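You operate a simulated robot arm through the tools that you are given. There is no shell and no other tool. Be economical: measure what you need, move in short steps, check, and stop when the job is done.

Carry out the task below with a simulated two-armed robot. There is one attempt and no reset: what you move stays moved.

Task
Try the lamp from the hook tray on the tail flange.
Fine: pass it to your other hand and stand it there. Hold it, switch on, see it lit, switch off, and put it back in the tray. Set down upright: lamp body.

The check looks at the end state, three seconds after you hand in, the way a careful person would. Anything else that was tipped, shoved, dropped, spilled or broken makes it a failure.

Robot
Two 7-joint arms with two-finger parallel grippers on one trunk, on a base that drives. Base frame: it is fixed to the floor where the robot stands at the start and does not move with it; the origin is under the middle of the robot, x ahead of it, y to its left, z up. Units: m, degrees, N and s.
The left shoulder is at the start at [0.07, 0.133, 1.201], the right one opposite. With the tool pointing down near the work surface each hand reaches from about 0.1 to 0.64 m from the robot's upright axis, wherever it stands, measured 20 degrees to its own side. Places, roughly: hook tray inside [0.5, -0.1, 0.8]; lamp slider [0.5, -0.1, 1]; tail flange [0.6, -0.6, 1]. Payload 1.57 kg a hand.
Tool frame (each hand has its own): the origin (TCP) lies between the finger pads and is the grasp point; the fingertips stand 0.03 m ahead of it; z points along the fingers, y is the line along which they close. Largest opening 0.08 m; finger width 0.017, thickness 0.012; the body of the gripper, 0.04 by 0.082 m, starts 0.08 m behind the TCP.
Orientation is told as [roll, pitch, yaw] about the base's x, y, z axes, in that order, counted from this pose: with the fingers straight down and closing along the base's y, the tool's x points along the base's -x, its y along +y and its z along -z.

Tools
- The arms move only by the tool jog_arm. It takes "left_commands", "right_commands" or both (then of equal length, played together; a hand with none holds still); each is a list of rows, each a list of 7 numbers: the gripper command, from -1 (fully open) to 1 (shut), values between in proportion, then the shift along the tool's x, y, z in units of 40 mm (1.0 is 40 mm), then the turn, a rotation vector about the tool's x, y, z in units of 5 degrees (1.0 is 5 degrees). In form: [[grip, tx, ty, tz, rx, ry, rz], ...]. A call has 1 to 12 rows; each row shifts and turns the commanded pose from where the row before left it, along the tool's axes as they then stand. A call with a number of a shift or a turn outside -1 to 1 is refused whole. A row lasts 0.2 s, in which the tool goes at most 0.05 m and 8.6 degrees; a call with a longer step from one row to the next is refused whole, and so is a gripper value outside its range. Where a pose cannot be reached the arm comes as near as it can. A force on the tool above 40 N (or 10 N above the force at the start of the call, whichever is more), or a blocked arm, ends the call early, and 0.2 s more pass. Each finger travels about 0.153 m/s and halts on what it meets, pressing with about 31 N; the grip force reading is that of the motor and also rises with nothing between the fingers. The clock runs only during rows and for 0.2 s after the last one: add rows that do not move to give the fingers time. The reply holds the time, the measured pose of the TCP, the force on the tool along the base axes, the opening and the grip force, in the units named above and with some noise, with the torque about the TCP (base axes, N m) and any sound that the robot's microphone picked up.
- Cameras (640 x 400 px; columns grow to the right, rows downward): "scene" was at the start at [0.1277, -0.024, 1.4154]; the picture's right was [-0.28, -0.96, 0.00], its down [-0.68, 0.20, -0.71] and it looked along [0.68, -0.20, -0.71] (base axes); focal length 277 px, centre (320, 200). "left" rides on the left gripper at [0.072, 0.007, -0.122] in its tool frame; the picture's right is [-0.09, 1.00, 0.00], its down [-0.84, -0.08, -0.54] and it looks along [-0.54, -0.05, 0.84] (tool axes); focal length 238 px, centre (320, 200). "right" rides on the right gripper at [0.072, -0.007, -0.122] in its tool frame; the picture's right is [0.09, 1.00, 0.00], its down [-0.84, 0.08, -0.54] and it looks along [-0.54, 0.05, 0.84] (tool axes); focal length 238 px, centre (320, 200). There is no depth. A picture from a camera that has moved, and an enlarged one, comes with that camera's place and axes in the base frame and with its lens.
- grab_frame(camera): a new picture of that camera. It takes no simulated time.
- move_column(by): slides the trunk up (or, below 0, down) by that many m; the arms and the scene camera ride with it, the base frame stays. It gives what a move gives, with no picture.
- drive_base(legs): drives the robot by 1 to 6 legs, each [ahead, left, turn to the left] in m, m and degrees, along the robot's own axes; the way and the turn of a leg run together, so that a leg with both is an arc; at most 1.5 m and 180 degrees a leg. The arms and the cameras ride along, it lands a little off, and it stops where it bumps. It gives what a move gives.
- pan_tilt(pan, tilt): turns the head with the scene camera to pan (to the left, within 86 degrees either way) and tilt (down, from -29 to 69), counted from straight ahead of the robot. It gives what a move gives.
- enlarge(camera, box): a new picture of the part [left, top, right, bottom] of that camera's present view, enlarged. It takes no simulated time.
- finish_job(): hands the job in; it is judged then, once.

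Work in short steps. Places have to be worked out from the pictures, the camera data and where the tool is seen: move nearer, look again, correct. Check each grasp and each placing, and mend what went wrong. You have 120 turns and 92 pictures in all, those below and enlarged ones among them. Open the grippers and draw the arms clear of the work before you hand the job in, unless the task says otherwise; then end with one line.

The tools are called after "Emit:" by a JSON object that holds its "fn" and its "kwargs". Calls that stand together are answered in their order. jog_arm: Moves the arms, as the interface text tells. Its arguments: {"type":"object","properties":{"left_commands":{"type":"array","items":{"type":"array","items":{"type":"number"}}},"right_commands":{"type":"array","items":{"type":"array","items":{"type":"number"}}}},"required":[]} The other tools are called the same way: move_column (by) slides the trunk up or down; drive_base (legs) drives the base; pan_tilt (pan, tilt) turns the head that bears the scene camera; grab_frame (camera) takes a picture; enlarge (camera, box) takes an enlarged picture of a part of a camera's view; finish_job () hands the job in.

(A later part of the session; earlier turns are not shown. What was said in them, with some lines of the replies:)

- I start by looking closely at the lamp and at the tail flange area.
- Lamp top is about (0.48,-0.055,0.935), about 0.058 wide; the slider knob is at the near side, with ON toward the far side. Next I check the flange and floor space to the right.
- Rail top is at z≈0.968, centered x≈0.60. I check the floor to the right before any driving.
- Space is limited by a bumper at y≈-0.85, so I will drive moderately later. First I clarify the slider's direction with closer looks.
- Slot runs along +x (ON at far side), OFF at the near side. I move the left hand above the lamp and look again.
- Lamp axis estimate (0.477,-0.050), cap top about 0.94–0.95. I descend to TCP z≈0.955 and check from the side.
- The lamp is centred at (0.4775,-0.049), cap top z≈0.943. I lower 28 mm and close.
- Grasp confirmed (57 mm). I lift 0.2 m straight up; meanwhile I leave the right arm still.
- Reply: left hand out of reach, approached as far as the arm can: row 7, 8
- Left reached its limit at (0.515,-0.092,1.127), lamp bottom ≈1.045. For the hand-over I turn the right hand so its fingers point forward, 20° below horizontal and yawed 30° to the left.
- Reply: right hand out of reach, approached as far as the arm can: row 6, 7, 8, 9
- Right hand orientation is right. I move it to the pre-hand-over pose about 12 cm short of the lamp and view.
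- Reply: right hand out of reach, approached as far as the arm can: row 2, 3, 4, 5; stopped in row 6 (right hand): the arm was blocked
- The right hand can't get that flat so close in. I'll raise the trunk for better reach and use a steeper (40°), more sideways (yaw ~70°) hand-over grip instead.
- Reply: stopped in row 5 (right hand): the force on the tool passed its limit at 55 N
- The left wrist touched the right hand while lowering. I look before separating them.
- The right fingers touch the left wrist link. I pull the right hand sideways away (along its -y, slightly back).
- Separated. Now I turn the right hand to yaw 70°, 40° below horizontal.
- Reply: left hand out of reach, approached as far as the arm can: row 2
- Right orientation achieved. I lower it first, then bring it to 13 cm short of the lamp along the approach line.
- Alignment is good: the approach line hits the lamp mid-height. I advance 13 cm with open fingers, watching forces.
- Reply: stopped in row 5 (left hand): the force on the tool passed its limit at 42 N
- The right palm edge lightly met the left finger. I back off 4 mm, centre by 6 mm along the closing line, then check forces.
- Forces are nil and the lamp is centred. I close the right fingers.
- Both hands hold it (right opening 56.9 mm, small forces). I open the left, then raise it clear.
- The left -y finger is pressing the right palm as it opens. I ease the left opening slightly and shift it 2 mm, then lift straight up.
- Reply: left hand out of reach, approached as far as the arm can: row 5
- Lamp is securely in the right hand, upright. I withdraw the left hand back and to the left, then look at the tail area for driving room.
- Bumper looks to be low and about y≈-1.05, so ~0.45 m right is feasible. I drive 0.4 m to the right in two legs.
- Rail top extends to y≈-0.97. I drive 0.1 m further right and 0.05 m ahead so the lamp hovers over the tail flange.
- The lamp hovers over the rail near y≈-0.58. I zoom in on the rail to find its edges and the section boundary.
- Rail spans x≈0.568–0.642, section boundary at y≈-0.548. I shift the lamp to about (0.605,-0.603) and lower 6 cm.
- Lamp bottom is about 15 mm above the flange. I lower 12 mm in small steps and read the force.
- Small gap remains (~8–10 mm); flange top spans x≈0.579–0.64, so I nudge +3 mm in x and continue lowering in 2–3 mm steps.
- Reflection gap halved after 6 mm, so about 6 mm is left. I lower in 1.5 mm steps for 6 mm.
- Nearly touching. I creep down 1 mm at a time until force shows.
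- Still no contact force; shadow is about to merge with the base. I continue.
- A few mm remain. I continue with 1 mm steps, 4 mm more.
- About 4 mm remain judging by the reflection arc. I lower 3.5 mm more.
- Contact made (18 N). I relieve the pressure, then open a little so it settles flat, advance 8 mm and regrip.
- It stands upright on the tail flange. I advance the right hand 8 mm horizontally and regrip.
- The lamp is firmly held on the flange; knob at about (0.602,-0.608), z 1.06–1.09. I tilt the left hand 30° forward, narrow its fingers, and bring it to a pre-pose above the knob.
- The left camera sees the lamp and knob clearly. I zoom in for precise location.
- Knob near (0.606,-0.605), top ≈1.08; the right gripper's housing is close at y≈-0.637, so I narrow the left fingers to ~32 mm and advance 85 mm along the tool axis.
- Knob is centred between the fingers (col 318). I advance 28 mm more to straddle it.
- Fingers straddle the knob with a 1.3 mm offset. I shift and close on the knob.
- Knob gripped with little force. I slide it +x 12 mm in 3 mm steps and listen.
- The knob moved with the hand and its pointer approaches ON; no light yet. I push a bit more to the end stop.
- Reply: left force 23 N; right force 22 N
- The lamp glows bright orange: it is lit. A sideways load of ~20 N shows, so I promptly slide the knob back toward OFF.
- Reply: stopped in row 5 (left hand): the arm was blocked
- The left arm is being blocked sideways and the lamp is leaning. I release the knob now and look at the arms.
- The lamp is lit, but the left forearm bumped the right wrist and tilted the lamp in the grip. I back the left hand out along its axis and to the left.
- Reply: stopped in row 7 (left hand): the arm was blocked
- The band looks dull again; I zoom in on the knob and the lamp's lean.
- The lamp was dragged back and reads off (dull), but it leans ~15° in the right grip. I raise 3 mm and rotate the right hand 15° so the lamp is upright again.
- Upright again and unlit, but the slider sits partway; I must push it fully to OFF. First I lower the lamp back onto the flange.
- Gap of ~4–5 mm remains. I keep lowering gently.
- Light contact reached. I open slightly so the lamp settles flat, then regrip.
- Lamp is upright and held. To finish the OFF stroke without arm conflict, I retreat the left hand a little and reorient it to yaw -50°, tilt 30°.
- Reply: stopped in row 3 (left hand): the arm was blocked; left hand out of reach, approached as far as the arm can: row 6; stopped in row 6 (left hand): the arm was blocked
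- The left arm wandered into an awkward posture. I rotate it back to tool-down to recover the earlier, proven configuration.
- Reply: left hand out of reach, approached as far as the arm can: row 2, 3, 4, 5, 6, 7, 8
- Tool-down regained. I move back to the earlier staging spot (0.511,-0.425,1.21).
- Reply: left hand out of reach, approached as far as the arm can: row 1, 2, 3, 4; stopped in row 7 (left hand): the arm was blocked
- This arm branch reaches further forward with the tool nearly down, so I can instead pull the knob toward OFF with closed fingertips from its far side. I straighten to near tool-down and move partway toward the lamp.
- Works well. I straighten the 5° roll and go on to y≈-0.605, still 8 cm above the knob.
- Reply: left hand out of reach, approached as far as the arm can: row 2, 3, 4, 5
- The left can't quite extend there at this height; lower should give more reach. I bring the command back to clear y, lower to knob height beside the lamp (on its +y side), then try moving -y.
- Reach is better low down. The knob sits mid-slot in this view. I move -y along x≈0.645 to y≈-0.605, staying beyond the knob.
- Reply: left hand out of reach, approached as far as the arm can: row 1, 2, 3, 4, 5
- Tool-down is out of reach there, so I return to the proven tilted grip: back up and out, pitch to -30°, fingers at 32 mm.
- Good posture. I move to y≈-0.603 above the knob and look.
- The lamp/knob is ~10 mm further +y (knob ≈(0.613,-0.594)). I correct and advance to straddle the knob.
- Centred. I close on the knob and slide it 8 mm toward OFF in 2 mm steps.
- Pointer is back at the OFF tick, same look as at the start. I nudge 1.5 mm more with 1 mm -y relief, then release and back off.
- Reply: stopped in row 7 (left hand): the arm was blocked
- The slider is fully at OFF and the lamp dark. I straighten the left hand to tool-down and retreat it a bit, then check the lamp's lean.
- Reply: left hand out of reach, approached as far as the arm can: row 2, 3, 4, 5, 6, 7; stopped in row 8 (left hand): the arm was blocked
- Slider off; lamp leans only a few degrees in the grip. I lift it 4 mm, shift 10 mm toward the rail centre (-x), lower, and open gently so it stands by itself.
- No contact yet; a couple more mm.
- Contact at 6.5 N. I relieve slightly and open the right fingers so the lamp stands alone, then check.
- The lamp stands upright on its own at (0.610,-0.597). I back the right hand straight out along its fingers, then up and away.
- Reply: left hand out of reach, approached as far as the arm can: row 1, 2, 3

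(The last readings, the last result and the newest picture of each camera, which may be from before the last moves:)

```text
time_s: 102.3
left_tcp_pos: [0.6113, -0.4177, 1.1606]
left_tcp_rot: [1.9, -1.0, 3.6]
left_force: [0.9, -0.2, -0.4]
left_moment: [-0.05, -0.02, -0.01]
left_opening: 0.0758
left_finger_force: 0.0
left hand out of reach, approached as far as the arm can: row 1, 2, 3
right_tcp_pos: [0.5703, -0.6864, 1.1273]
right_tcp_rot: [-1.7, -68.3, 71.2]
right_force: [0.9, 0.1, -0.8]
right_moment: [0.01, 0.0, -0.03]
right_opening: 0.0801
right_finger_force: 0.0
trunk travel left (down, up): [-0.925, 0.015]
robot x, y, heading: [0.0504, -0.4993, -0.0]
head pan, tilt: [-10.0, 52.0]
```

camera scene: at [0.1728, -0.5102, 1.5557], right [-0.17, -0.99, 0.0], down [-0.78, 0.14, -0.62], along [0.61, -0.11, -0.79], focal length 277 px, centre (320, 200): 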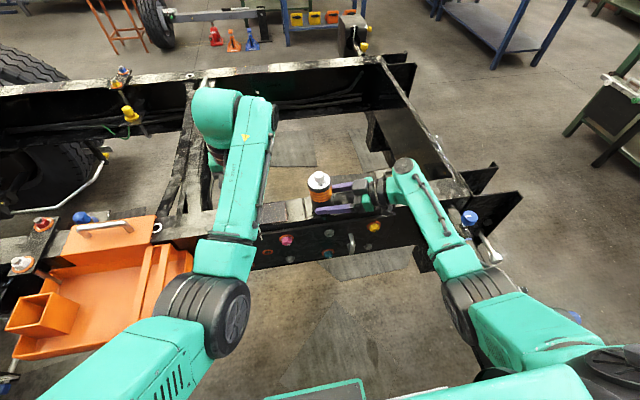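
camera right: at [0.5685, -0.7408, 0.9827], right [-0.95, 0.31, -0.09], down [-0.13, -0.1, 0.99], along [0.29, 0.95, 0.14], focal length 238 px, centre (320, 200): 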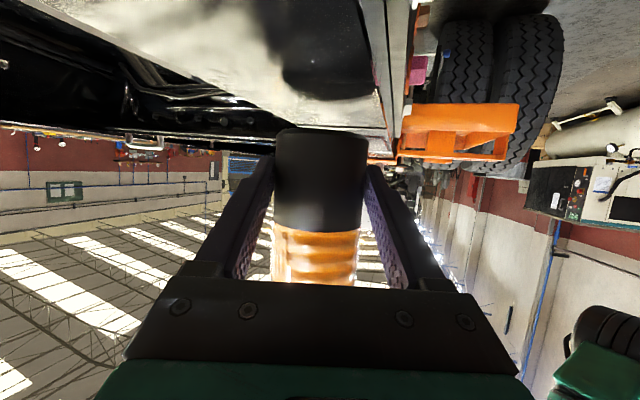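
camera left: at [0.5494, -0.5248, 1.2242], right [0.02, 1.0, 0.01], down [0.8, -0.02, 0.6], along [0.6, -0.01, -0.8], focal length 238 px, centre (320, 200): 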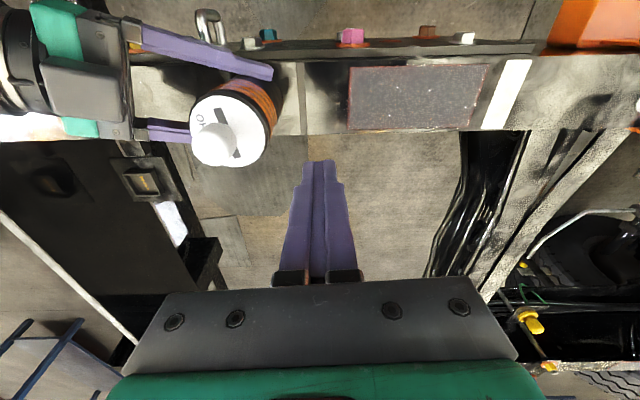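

I move the right hand a further 10 cm back and up, then drive 5 cm ahead and 3 cm right for the left hand's reach.

Emit:
{"fn": "jog_arm", "kwargs": {"right_commands": [[-1, -0.1, -0.27, -0.88, 0, 0, 0], [-1, -0.1, -0.27, -0.88, 0, 0, 0], [-1, -0.1, -0.27, -0.88, 0, 0, 0], [-1, 0, 0, 0, 0, 0, 0]]}}

Emit:
{"fn": "drive_base", "kwargs": {"legs": [[0.05, 0, 0], [0, -0.03, 0]]}}

Emit:
{"fn": "grab_frame", "kwargs": {"camera": "scene"}}

```text
time_s: 103.3
left_tcp_pos: [0.6111, -0.4181, 1.1621]
left_tcp_rot: [1.9, -1.0, 3.7]
left_force: [-0.3, -0.4, 1.0]
left_moment: [0.02, -0.03, 0.0]
left_opening: 0.0758
left_finger_force: 0.1
right_tcp_pos: [0.5664, -0.7883, 1.1758]
right_tcp_rot: [-1.8, -68.3, 71.4]
right_force: [-1.1, 1.1, -0.6]
right_moment: [0.01, -0.01, 0.01]
right_opening: 0.0801
right_finger_force: 0.0
trunk travel left (down, up): [-0.925, 0.015]
robot x, y, heading: [0.0498, -0.4939, -0.0]
head pan, tilt: [-10.0, 52.0]
```

```text
time_s: 104.6
left_tcp_pos: [0.663, -0.4405, 1.1604]
left_tcp_rot: [1.6, -1.0, 3.7]
left_force: [-0.5, 0.3, -0.1]
left_moment: [-0.02, 0.01, 0.01]
left_opening: 0.0765
left_finger_force: 0.1
right_tcp_pos: [0.6186, -0.8115, 1.1793]
right_tcp_rot: [-1.8, -68.0, 71.4]
right_force: [-0.1, -0.2, 0.3]
right_moment: [-0.01, 0.03, -0.01]
right_opening: 0.08
right_finger_force: 0.1
trunk travel left (down, up): [-0.925, 0.015]
robot x, y, heading: [0.1, -0.5275, 0.3]
head pan, tilt: [-10.0, 52.0]
```

```text
8 pictures are left
camera scene: at [0.2249, -0.531, 1.5556], right [-0.17, -0.99, 0.01], down [-0.78, 0.13, -0.62], along [0.61, -0.11, -0.79], focal length 277 px, centre (320, 200)
```

scene: 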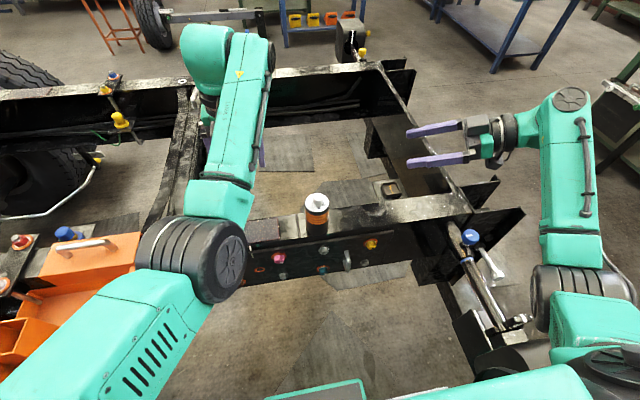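

Lamp stands at about (0.612,-0.596). I bring the open left hand above it.

Emit:
{"fn": "jog_arm", "kwargs": {"left_commands": [[-1, 0.1, -0.757, -0.1, 0, 0, 0], [-1, 0.25, -0.757, -0.1, 0, 0, 0], [-1, 0.35, -0.757, 0, 0, 0, 0], [-1, 0.4, -0.757, 0, 0, 0, 0], [-1, 0.42, -0.757, 0, 0, 0, 0], [-1, 0, 0, 0, 0, 0, 0]]}}

```text
time_s: 106.0
left_tcp_pos: [0.6101, -0.6041, 1.1633]
left_tcp_rot: [2.0, -1.0, 3.8]
left_force: [-0.3, -0.3, -0.2]
left_moment: [-0.02, 0.01, 0.03]
left_opening: 0.0802
left_finger_force: 0.1
right_tcp_pos: [0.6165, -0.817, 1.1768]
right_tcp_rot: [-1.8, -68.3, 71.4]
right_force: [0.0, 0.4, 0.3]
right_moment: [-0.02, -0.03, -0.01]
right_opening: 0.0798
right_finger_force: 0.0
trunk travel left (down, up): [-0.925, 0.015]
robot x, y, heading: [0.1018, -0.525, -0.1]
head pan, tilt: [-10.0, 52.0]
```

Reached. I take a left view to centre on the lamp.

Emit:
{"fn": "grab_frame", "kwargs": {"camera": "left"}}

```text
7 pictures are left
camera left: at [0.5362, -0.6054, 1.2849], right [0.03, 1.0, 0.04], down [0.83, -0.04, 0.55], along [0.55, 0.02, -0.83], focal length 238 px, centre (320, 200)
```

left: 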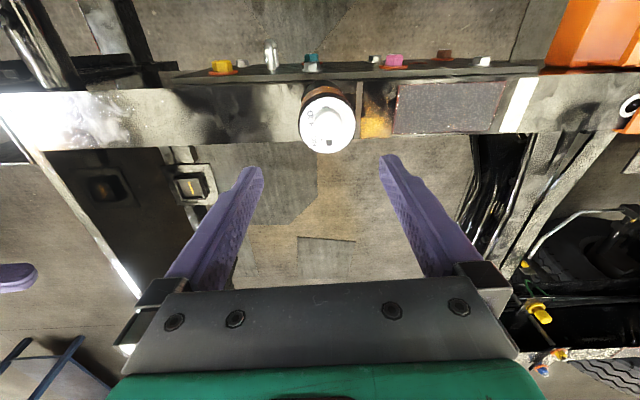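

Cap centre ≈(0.607,-0.593). I level the hand, shift 10 mm in y, and descend to grasp height.

Emit:
{"fn": "jog_arm", "kwargs": {"left_commands": [[-1, 0.04, 0.27, 0, 0.4, 0.2, 0], [-1, 0, 0, 0.8, 0, 0, 0], [-1, 0, 0, 0.8, 0, 0, 0], [-1, 0, 0, 0, 0, 0, 0]]}}

Emit:
{"fn": "grab_frame", "kwargs": {"camera": "left"}}

```text
time_s: 107.0
left_tcp_pos: [0.6078, -0.5919, 1.1016]
left_tcp_rot: [0.1, 0.0, 3.8]
left_force: [-1.2, -0.1, 1.2]
left_moment: [0.01, 0.02, 0.0]
left_opening: 0.0801
left_finger_force: 0.1
right_tcp_pos: [0.6159, -0.8172, 1.1764]
right_tcp_rot: [-1.5, -68.4, 71.3]
right_force: [-0.1, 0.1, 0.0]
right_moment: [0.01, 0.01, 0.0]
right_opening: 0.08
right_finger_force: 0.0
trunk travel left (down, up): [-0.925, 0.015]
robot x, y, heading: [0.0992, -0.5263, 0.1]
head pan, tilt: [-10.0, 52.0]
```

```text
6 pictures are left
camera left: at [0.5355, -0.589, 1.223], right [0.03, 1.0, 0.0], down [0.84, -0.02, 0.54], along [0.54, -0.01, -0.84], focal length 238 px, centre (320, 200)
```

left: 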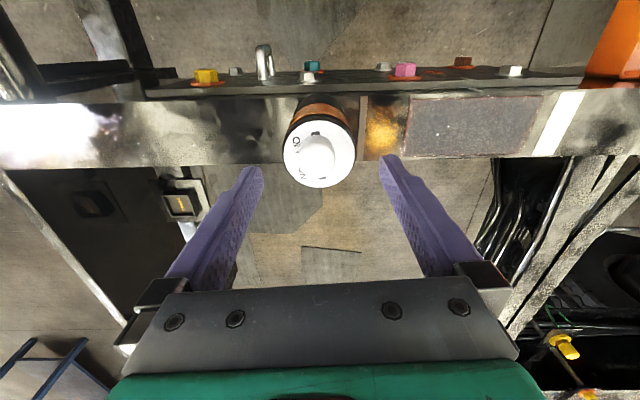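

Centred at (0.606,-0.591), cap z≈1.047. I descend 70 mm and grasp.

Emit:
{"fn": "jog_arm", "kwargs": {"left_commands": [[-1, 0.03, 0.02, 0.7, 0, 0, 0], [-1, 0, 0, 0.7, 0, 0, 0], [-1, 0, 0, 0.35, 0, 0, 0], [-1, 0, 0, 0, 0, 0, 0], [0.1, 0, 0, 0, 0, 0, 0], [1, 0, 0, 0, 0, 0, 0], [1, 0, 0, 0, 0, 0, 0], [1, 0, 0, 0, 0, 0, 0]]}}

```text
time_s: 108.8
left_tcp_pos: [0.6079, -0.5912, 1.0287]
left_tcp_rot: [-0.1, 0.0, 3.7]
left_force: [0.1, -0.2, 0.3]
left_moment: [-0.02, -0.02, -0.06]
left_opening: 0.0567
left_finger_force: 31.3
right_tcp_pos: [0.616, -0.8176, 1.1756]
right_tcp_rot: [-1.6, -68.4, 71.3]
right_force: [0.0, -0.5, 0.4]
right_moment: [-0.01, 0.02, 0.02]
right_opening: 0.0801
right_finger_force: 0.1
trunk travel left (down, up): [-0.925, 0.015]
robot x, y, heading: [0.1009, -0.5271, 0.2]
head pan, tilt: [-10.0, 52.0]
```

Grasped (56.7 mm). I lift 12 cm and drive back: first backward 0.10 m, then left 0.527 m.

Emit:
{"fn": "jog_arm", "kwargs": {"left_commands": [[1, 0, 0, -0.4, 0, 0, 0], [1, 0, 0, -0.8, 0, 0, 0], [1, 0, 0, -0.9, 0, 0, 0], [1, 0.3, 0, -0.8, 0, 0, 0], [1, 0.4, 0.2, -0.2, 0, 0, 0], [1, 0, 0, 0, 0, 0, 0]]}}

Emit:
{"fn": "drive_base", "kwargs": {"legs": [[-0.1, 0, 0], [0, 0.26, 0], [0, 0.267, 0]]}}

```text
time_s: 110.2
left_tcp_pos: [0.5775, -0.5861, 1.153]
left_tcp_rot: [0.0, 0.1, 3.8]
left_force: [-0.5, 0.2, -2.0]
left_moment: [0.0, -0.02, 0.06]
left_opening: 0.057
left_finger_force: 31.1
right_tcp_pos: [0.6172, -0.8183, 1.177]
right_tcp_rot: [-1.5, -68.4, 71.2]
right_force: [-0.4, -0.4, -0.4]
right_moment: [0.03, 0.01, 0.02]
right_opening: 0.0801
right_finger_force: 0.2
trunk travel left (down, up): [-0.925, 0.015]
robot x, y, heading: [0.1, -0.5257, 0.4]
head pan, tilt: [-10.0, 52.0]
```

```text
time_s: 114.3
left_tcp_pos: [0.476, -0.0536, 1.1535]
left_tcp_rot: [0.1, 0.0, 4.1]
left_force: [0.0, -1.0, -1.5]
left_moment: [0.01, -0.03, -0.01]
left_opening: 0.0566
left_finger_force: 31.0
right_tcp_pos: [0.5166, -0.2873, 1.1758]
right_tcp_rot: [-1.5, -68.5, 71.5]
right_force: [0.1, 0.1, 0.4]
right_moment: [-0.03, -0.01, -0.02]
right_opening: 0.08
right_finger_force: 0.1
trunk travel left (down, up): [-0.925, 0.015]
robot x, y, heading: [0.0004, 0.0033, 0.6]
head pan, tilt: [-10.0, 52.0]
```

Lamp is right above its original spot. I descend most of the way, then check.

Emit:
{"fn": "jog_arm", "kwargs": {"left_commands": [[1, -0.06, 0.07, 0.8, 0, 0, 0], [1, 0, 0, 0.9, 0, 0, 0], [1, 0, 0, 0.9, 0, 0, 0], [1, 0, 0, 0.9, 0, 0, 0], [1, 0, 0, 0.8, 0, 0, 0], [1, 0, 0, 0.6, 0, 0, 0], [1, 0, 0, 0.2, 0, 0, 0], [1, 0, 0, 0, 0, 0, 0]]}}

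Emit:
{"fn": "grab_frame", "kwargs": {"camera": "left"}}

```text
time_s: 116.1
left_tcp_pos: [0.4787, -0.0491, 0.9487]
left_tcp_rot: [0.0, 0.0, 4.1]
left_force: [-0.5, -0.1, -2.2]
left_moment: [0.02, -0.02, 0.0]
left_opening: 0.0571
left_finger_force: 30.7
right_tcp_pos: [0.5169, -0.2854, 1.1764]
right_tcp_rot: [-1.7, -68.3, 71.6]
right_force: [-0.3, -1.1, -0.2]
right_moment: [0.0, 0.0, 0.03]
right_opening: 0.08
right_finger_force: 0.1
trunk travel left (down, up): [-0.925, 0.015]
robot x, y, heading: [0.0003, 0.004, 0.5]
head pan, tilt: [-10.0, 52.0]
```

```text
5 pictures are left
camera left: at [0.4067, -0.0469, 1.0722], right [0.02, 1.0, 0.0], down [0.84, -0.02, 0.54], along [0.54, -0.01, -0.84], focal length 238 px, centre (320, 200)
```

left: 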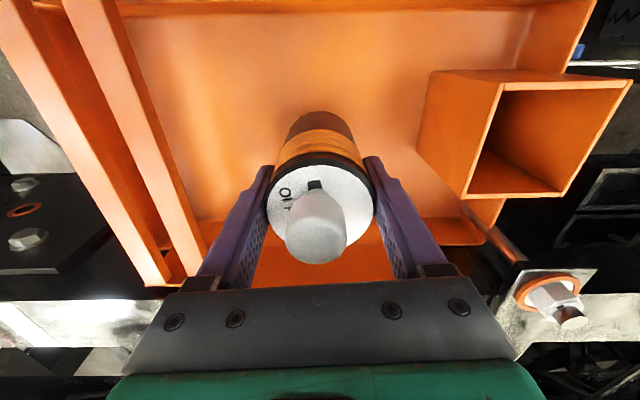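

Clear around. I lower 16 mm, then creep.

Emit:
{"fn": "jog_arm", "kwargs": {"left_commands": [[1, 0, 0, 0.2, 0, 0, 0], [1, 0, 0, 0.2, 0, 0, 0], [1, 0, 0, 0.04, 0, 0, 0], [1, 0, 0, 0, 0, 0, 0]]}}

Emit:
{"fn": "jog_arm", "kwargs": {"left_commands": [[1, 0, 0, 0.04, 0, 0, 0], [1, 0, 0, 0.03, 0, 0, 0], [1, 0, 0, 0.03, 0, 0, 0], [1, 0, 0, 0, 0, 0, 0]]}}

```text
time_s: 117.1
left_tcp_pos: [0.4802, -0.0488, 0.9327]
left_tcp_rot: [0.0, 0.1, 4.1]
left_force: [-0.6, -0.3, -0.9]
left_moment: [0.01, -0.01, 0.0]
left_opening: 0.0573
left_finger_force: 31.2
right_tcp_pos: [0.5151, -0.2846, 1.1764]
right_tcp_rot: [-1.7, -68.4, 71.6]
right_force: [0.2, -0.2, -0.2]
right_moment: [-0.01, -0.01, 0.01]
right_opening: 0.0799
right_finger_force: 0.2
trunk travel left (down, up): [-0.925, 0.015]
robot x, y, heading: [0.0007, 0.0063, 0.6]
head pan, tilt: [-10.0, 52.0]
```

```text
time_s: 118.1
left_tcp_pos: [0.4812, -0.0451, 0.9275]
left_tcp_rot: [0.3, -0.2, 4.4]
left_force: [-0.8, -1.2, 4.9]
left_moment: [-0.2, -0.12, -0.06]
left_opening: 0.0572
left_finger_force: 30.4
right_tcp_pos: [0.5148, -0.2827, 1.1773]
right_tcp_rot: [-1.7, -68.4, 71.8]
right_force: [-0.5, -0.5, -0.4]
right_moment: [0.03, -0.02, -0.03]
right_opening: 0.0798
right_finger_force: 0.1
trunk travel left (down, up): [-0.925, 0.015]
robot x, y, heading: [-0.0031, 0.0026, 0.4]
head pan, tilt: [-10.0, 52.0]
```

Contact (5 N) at z=0.9275, matching the original seating. I open and look before lifting.

Emit:
{"fn": "jog_arm", "kwargs": {"left_commands": [[0.3, 0, 0, 0, 0, 0, 0], [0.1, 0, 0, 0, 0, 0, 0], [-0.5, 0, 0, 0, 0, 0, 0], [-1, 0, 0, 0, 0, 0, 0], [-1, 0, 0, 0, 0, 0, 0]]}}

Emit:
{"fn": "grab_frame", "kwargs": {"camera": "left"}}

```text
time_s: 119.3
left_tcp_pos: [0.4803, -0.0439, 0.9274]
left_tcp_rot: [0.3, 0.0, 4.5]
left_force: [-0.4, -0.3, -0.1]
left_moment: [-0.01, -0.01, -0.01]
left_opening: 0.0798
left_finger_force: 0.1
right_tcp_pos: [0.5155, -0.2846, 1.1761]
right_tcp_rot: [-1.6, -68.3, 71.6]
right_force: [0.2, -0.2, -0.7]
right_moment: [0.01, 0.02, 0.01]
right_opening: 0.0803
right_finger_force: 0.0
trunk travel left (down, up): [-0.925, 0.015]
robot x, y, heading: [-0.0015, -0.0001, 0.4]
head pan, tilt: [-10.0, 52.0]
```

```text
4 pictures are left
camera left: at [0.4082, -0.0434, 1.0491], right [0.02, 1.0, 0.0], down [0.84, -0.02, 0.54], along [0.54, 0.0, -0.84], focal length 238 px, centre (320, 200)
```

left: 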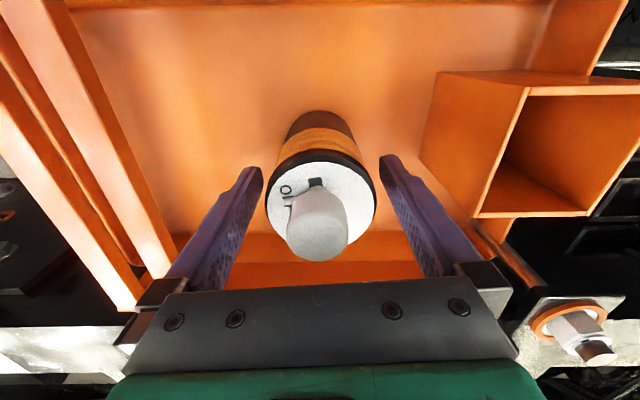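

Lamp stands free and centred between the fingers. I lift the left hand straight up, then pull it back clear.

Emit:
{"fn": "jog_arm", "kwargs": {"left_commands": [[-1, 0, 0, -0.4, 0, 0, 0], [-1, 0, 0, -0.8, 0, 0, 0], [-1, 0, 0, -0.9, 0, 0, 0], [-1, 0, 0, -0.9, 0, 0, 0], [-1, 0, 0, -0.9, 0, 0, 0], [-1, 0, 0.3, -0.8, 0, 0, 0], [-1, 0, 0.9, -0.2, 0, 0, 0], [-1, 0, 0.9, 0, 0, 0, 0], [-1, 0, 0.9, 0, 0, 0, 0], [-1, 0, 0.9, 0, 0, 0, 0], [-1, 0, 0, 0, 0, 0, 0]]}}

Emit:
{"fn": "grab_frame", "kwargs": {"camera": "scene"}}

Emit:
{"fn": "enlarge", "kwargs": {"camera": "scene", "box": [240, 130, 400, 270]}}

```text
time_s: 121.7
left_tcp_pos: [0.4668, 0.1074, 1.1243]
left_tcp_rot: [0.1, -0.1, 4.1]
left_force: [0.3, 0.4, 0.6]
left_moment: [-0.01, -0.01, -0.02]
left_opening: 0.0799
left_finger_force: 0.1
left hand out of reach, approached as far as the arm can: row 6
right_tcp_pos: [0.5166, -0.2839, 1.1771]
right_tcp_rot: [-1.6, -68.4, 71.6]
right_force: [0.0, 0.1, 0.5]
right_moment: [-0.02, -0.01, -0.03]
right_opening: 0.08
right_finger_force: 0.1
trunk travel left (down, up): [-0.925, 0.015]
robot x, y, heading: [-0.0027, 0.0028, 0.6]
head pan, tilt: [-10.0, 52.0]
```

```text
3 pictures are left
camera scene: at [0.121, -0.0095, 1.5557], right [-0.17, -0.99, 0.0], down [-0.78, 0.13, -0.62], along [0.61, -0.1, -0.79], focal length 277 px, centre (320, 200)
```

scene: 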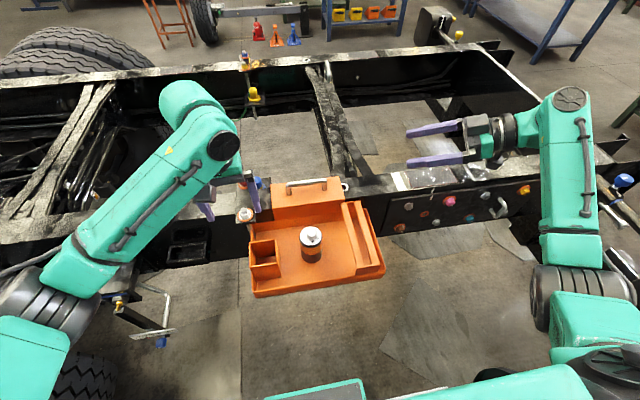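

```text
2.86 times, centred on (320, 200) of scene
camera zoom: at [0.121, -0.0095, 1.5557], right [-0.17, -0.99, 0.0], down [-0.78, 0.13, -0.62], along [0.61, -0.1, -0.79], focal length 792 px, centre (320, 200)
```

zoom: 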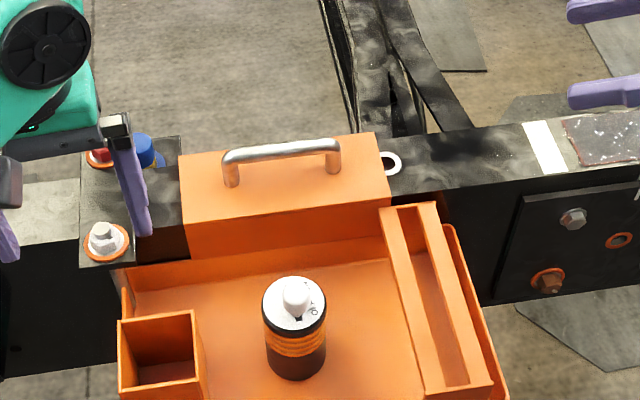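

The lamp stands upright in the tray, unlit with the slider at OFF. Both grippers are open and clear, so I hand in.

Emit:
{"fn": "finish_job", "kwargs": {}}

```text
The job is handed in.
```

The lamp was tried on the tail flange: I saw it light, switched it off, and put it back upright in the hook tray with the slider at OFF. While switching, the left forearm bumped the right wrist. The lamp leaned about 15° in the grip, and I stood it upright again before going on.
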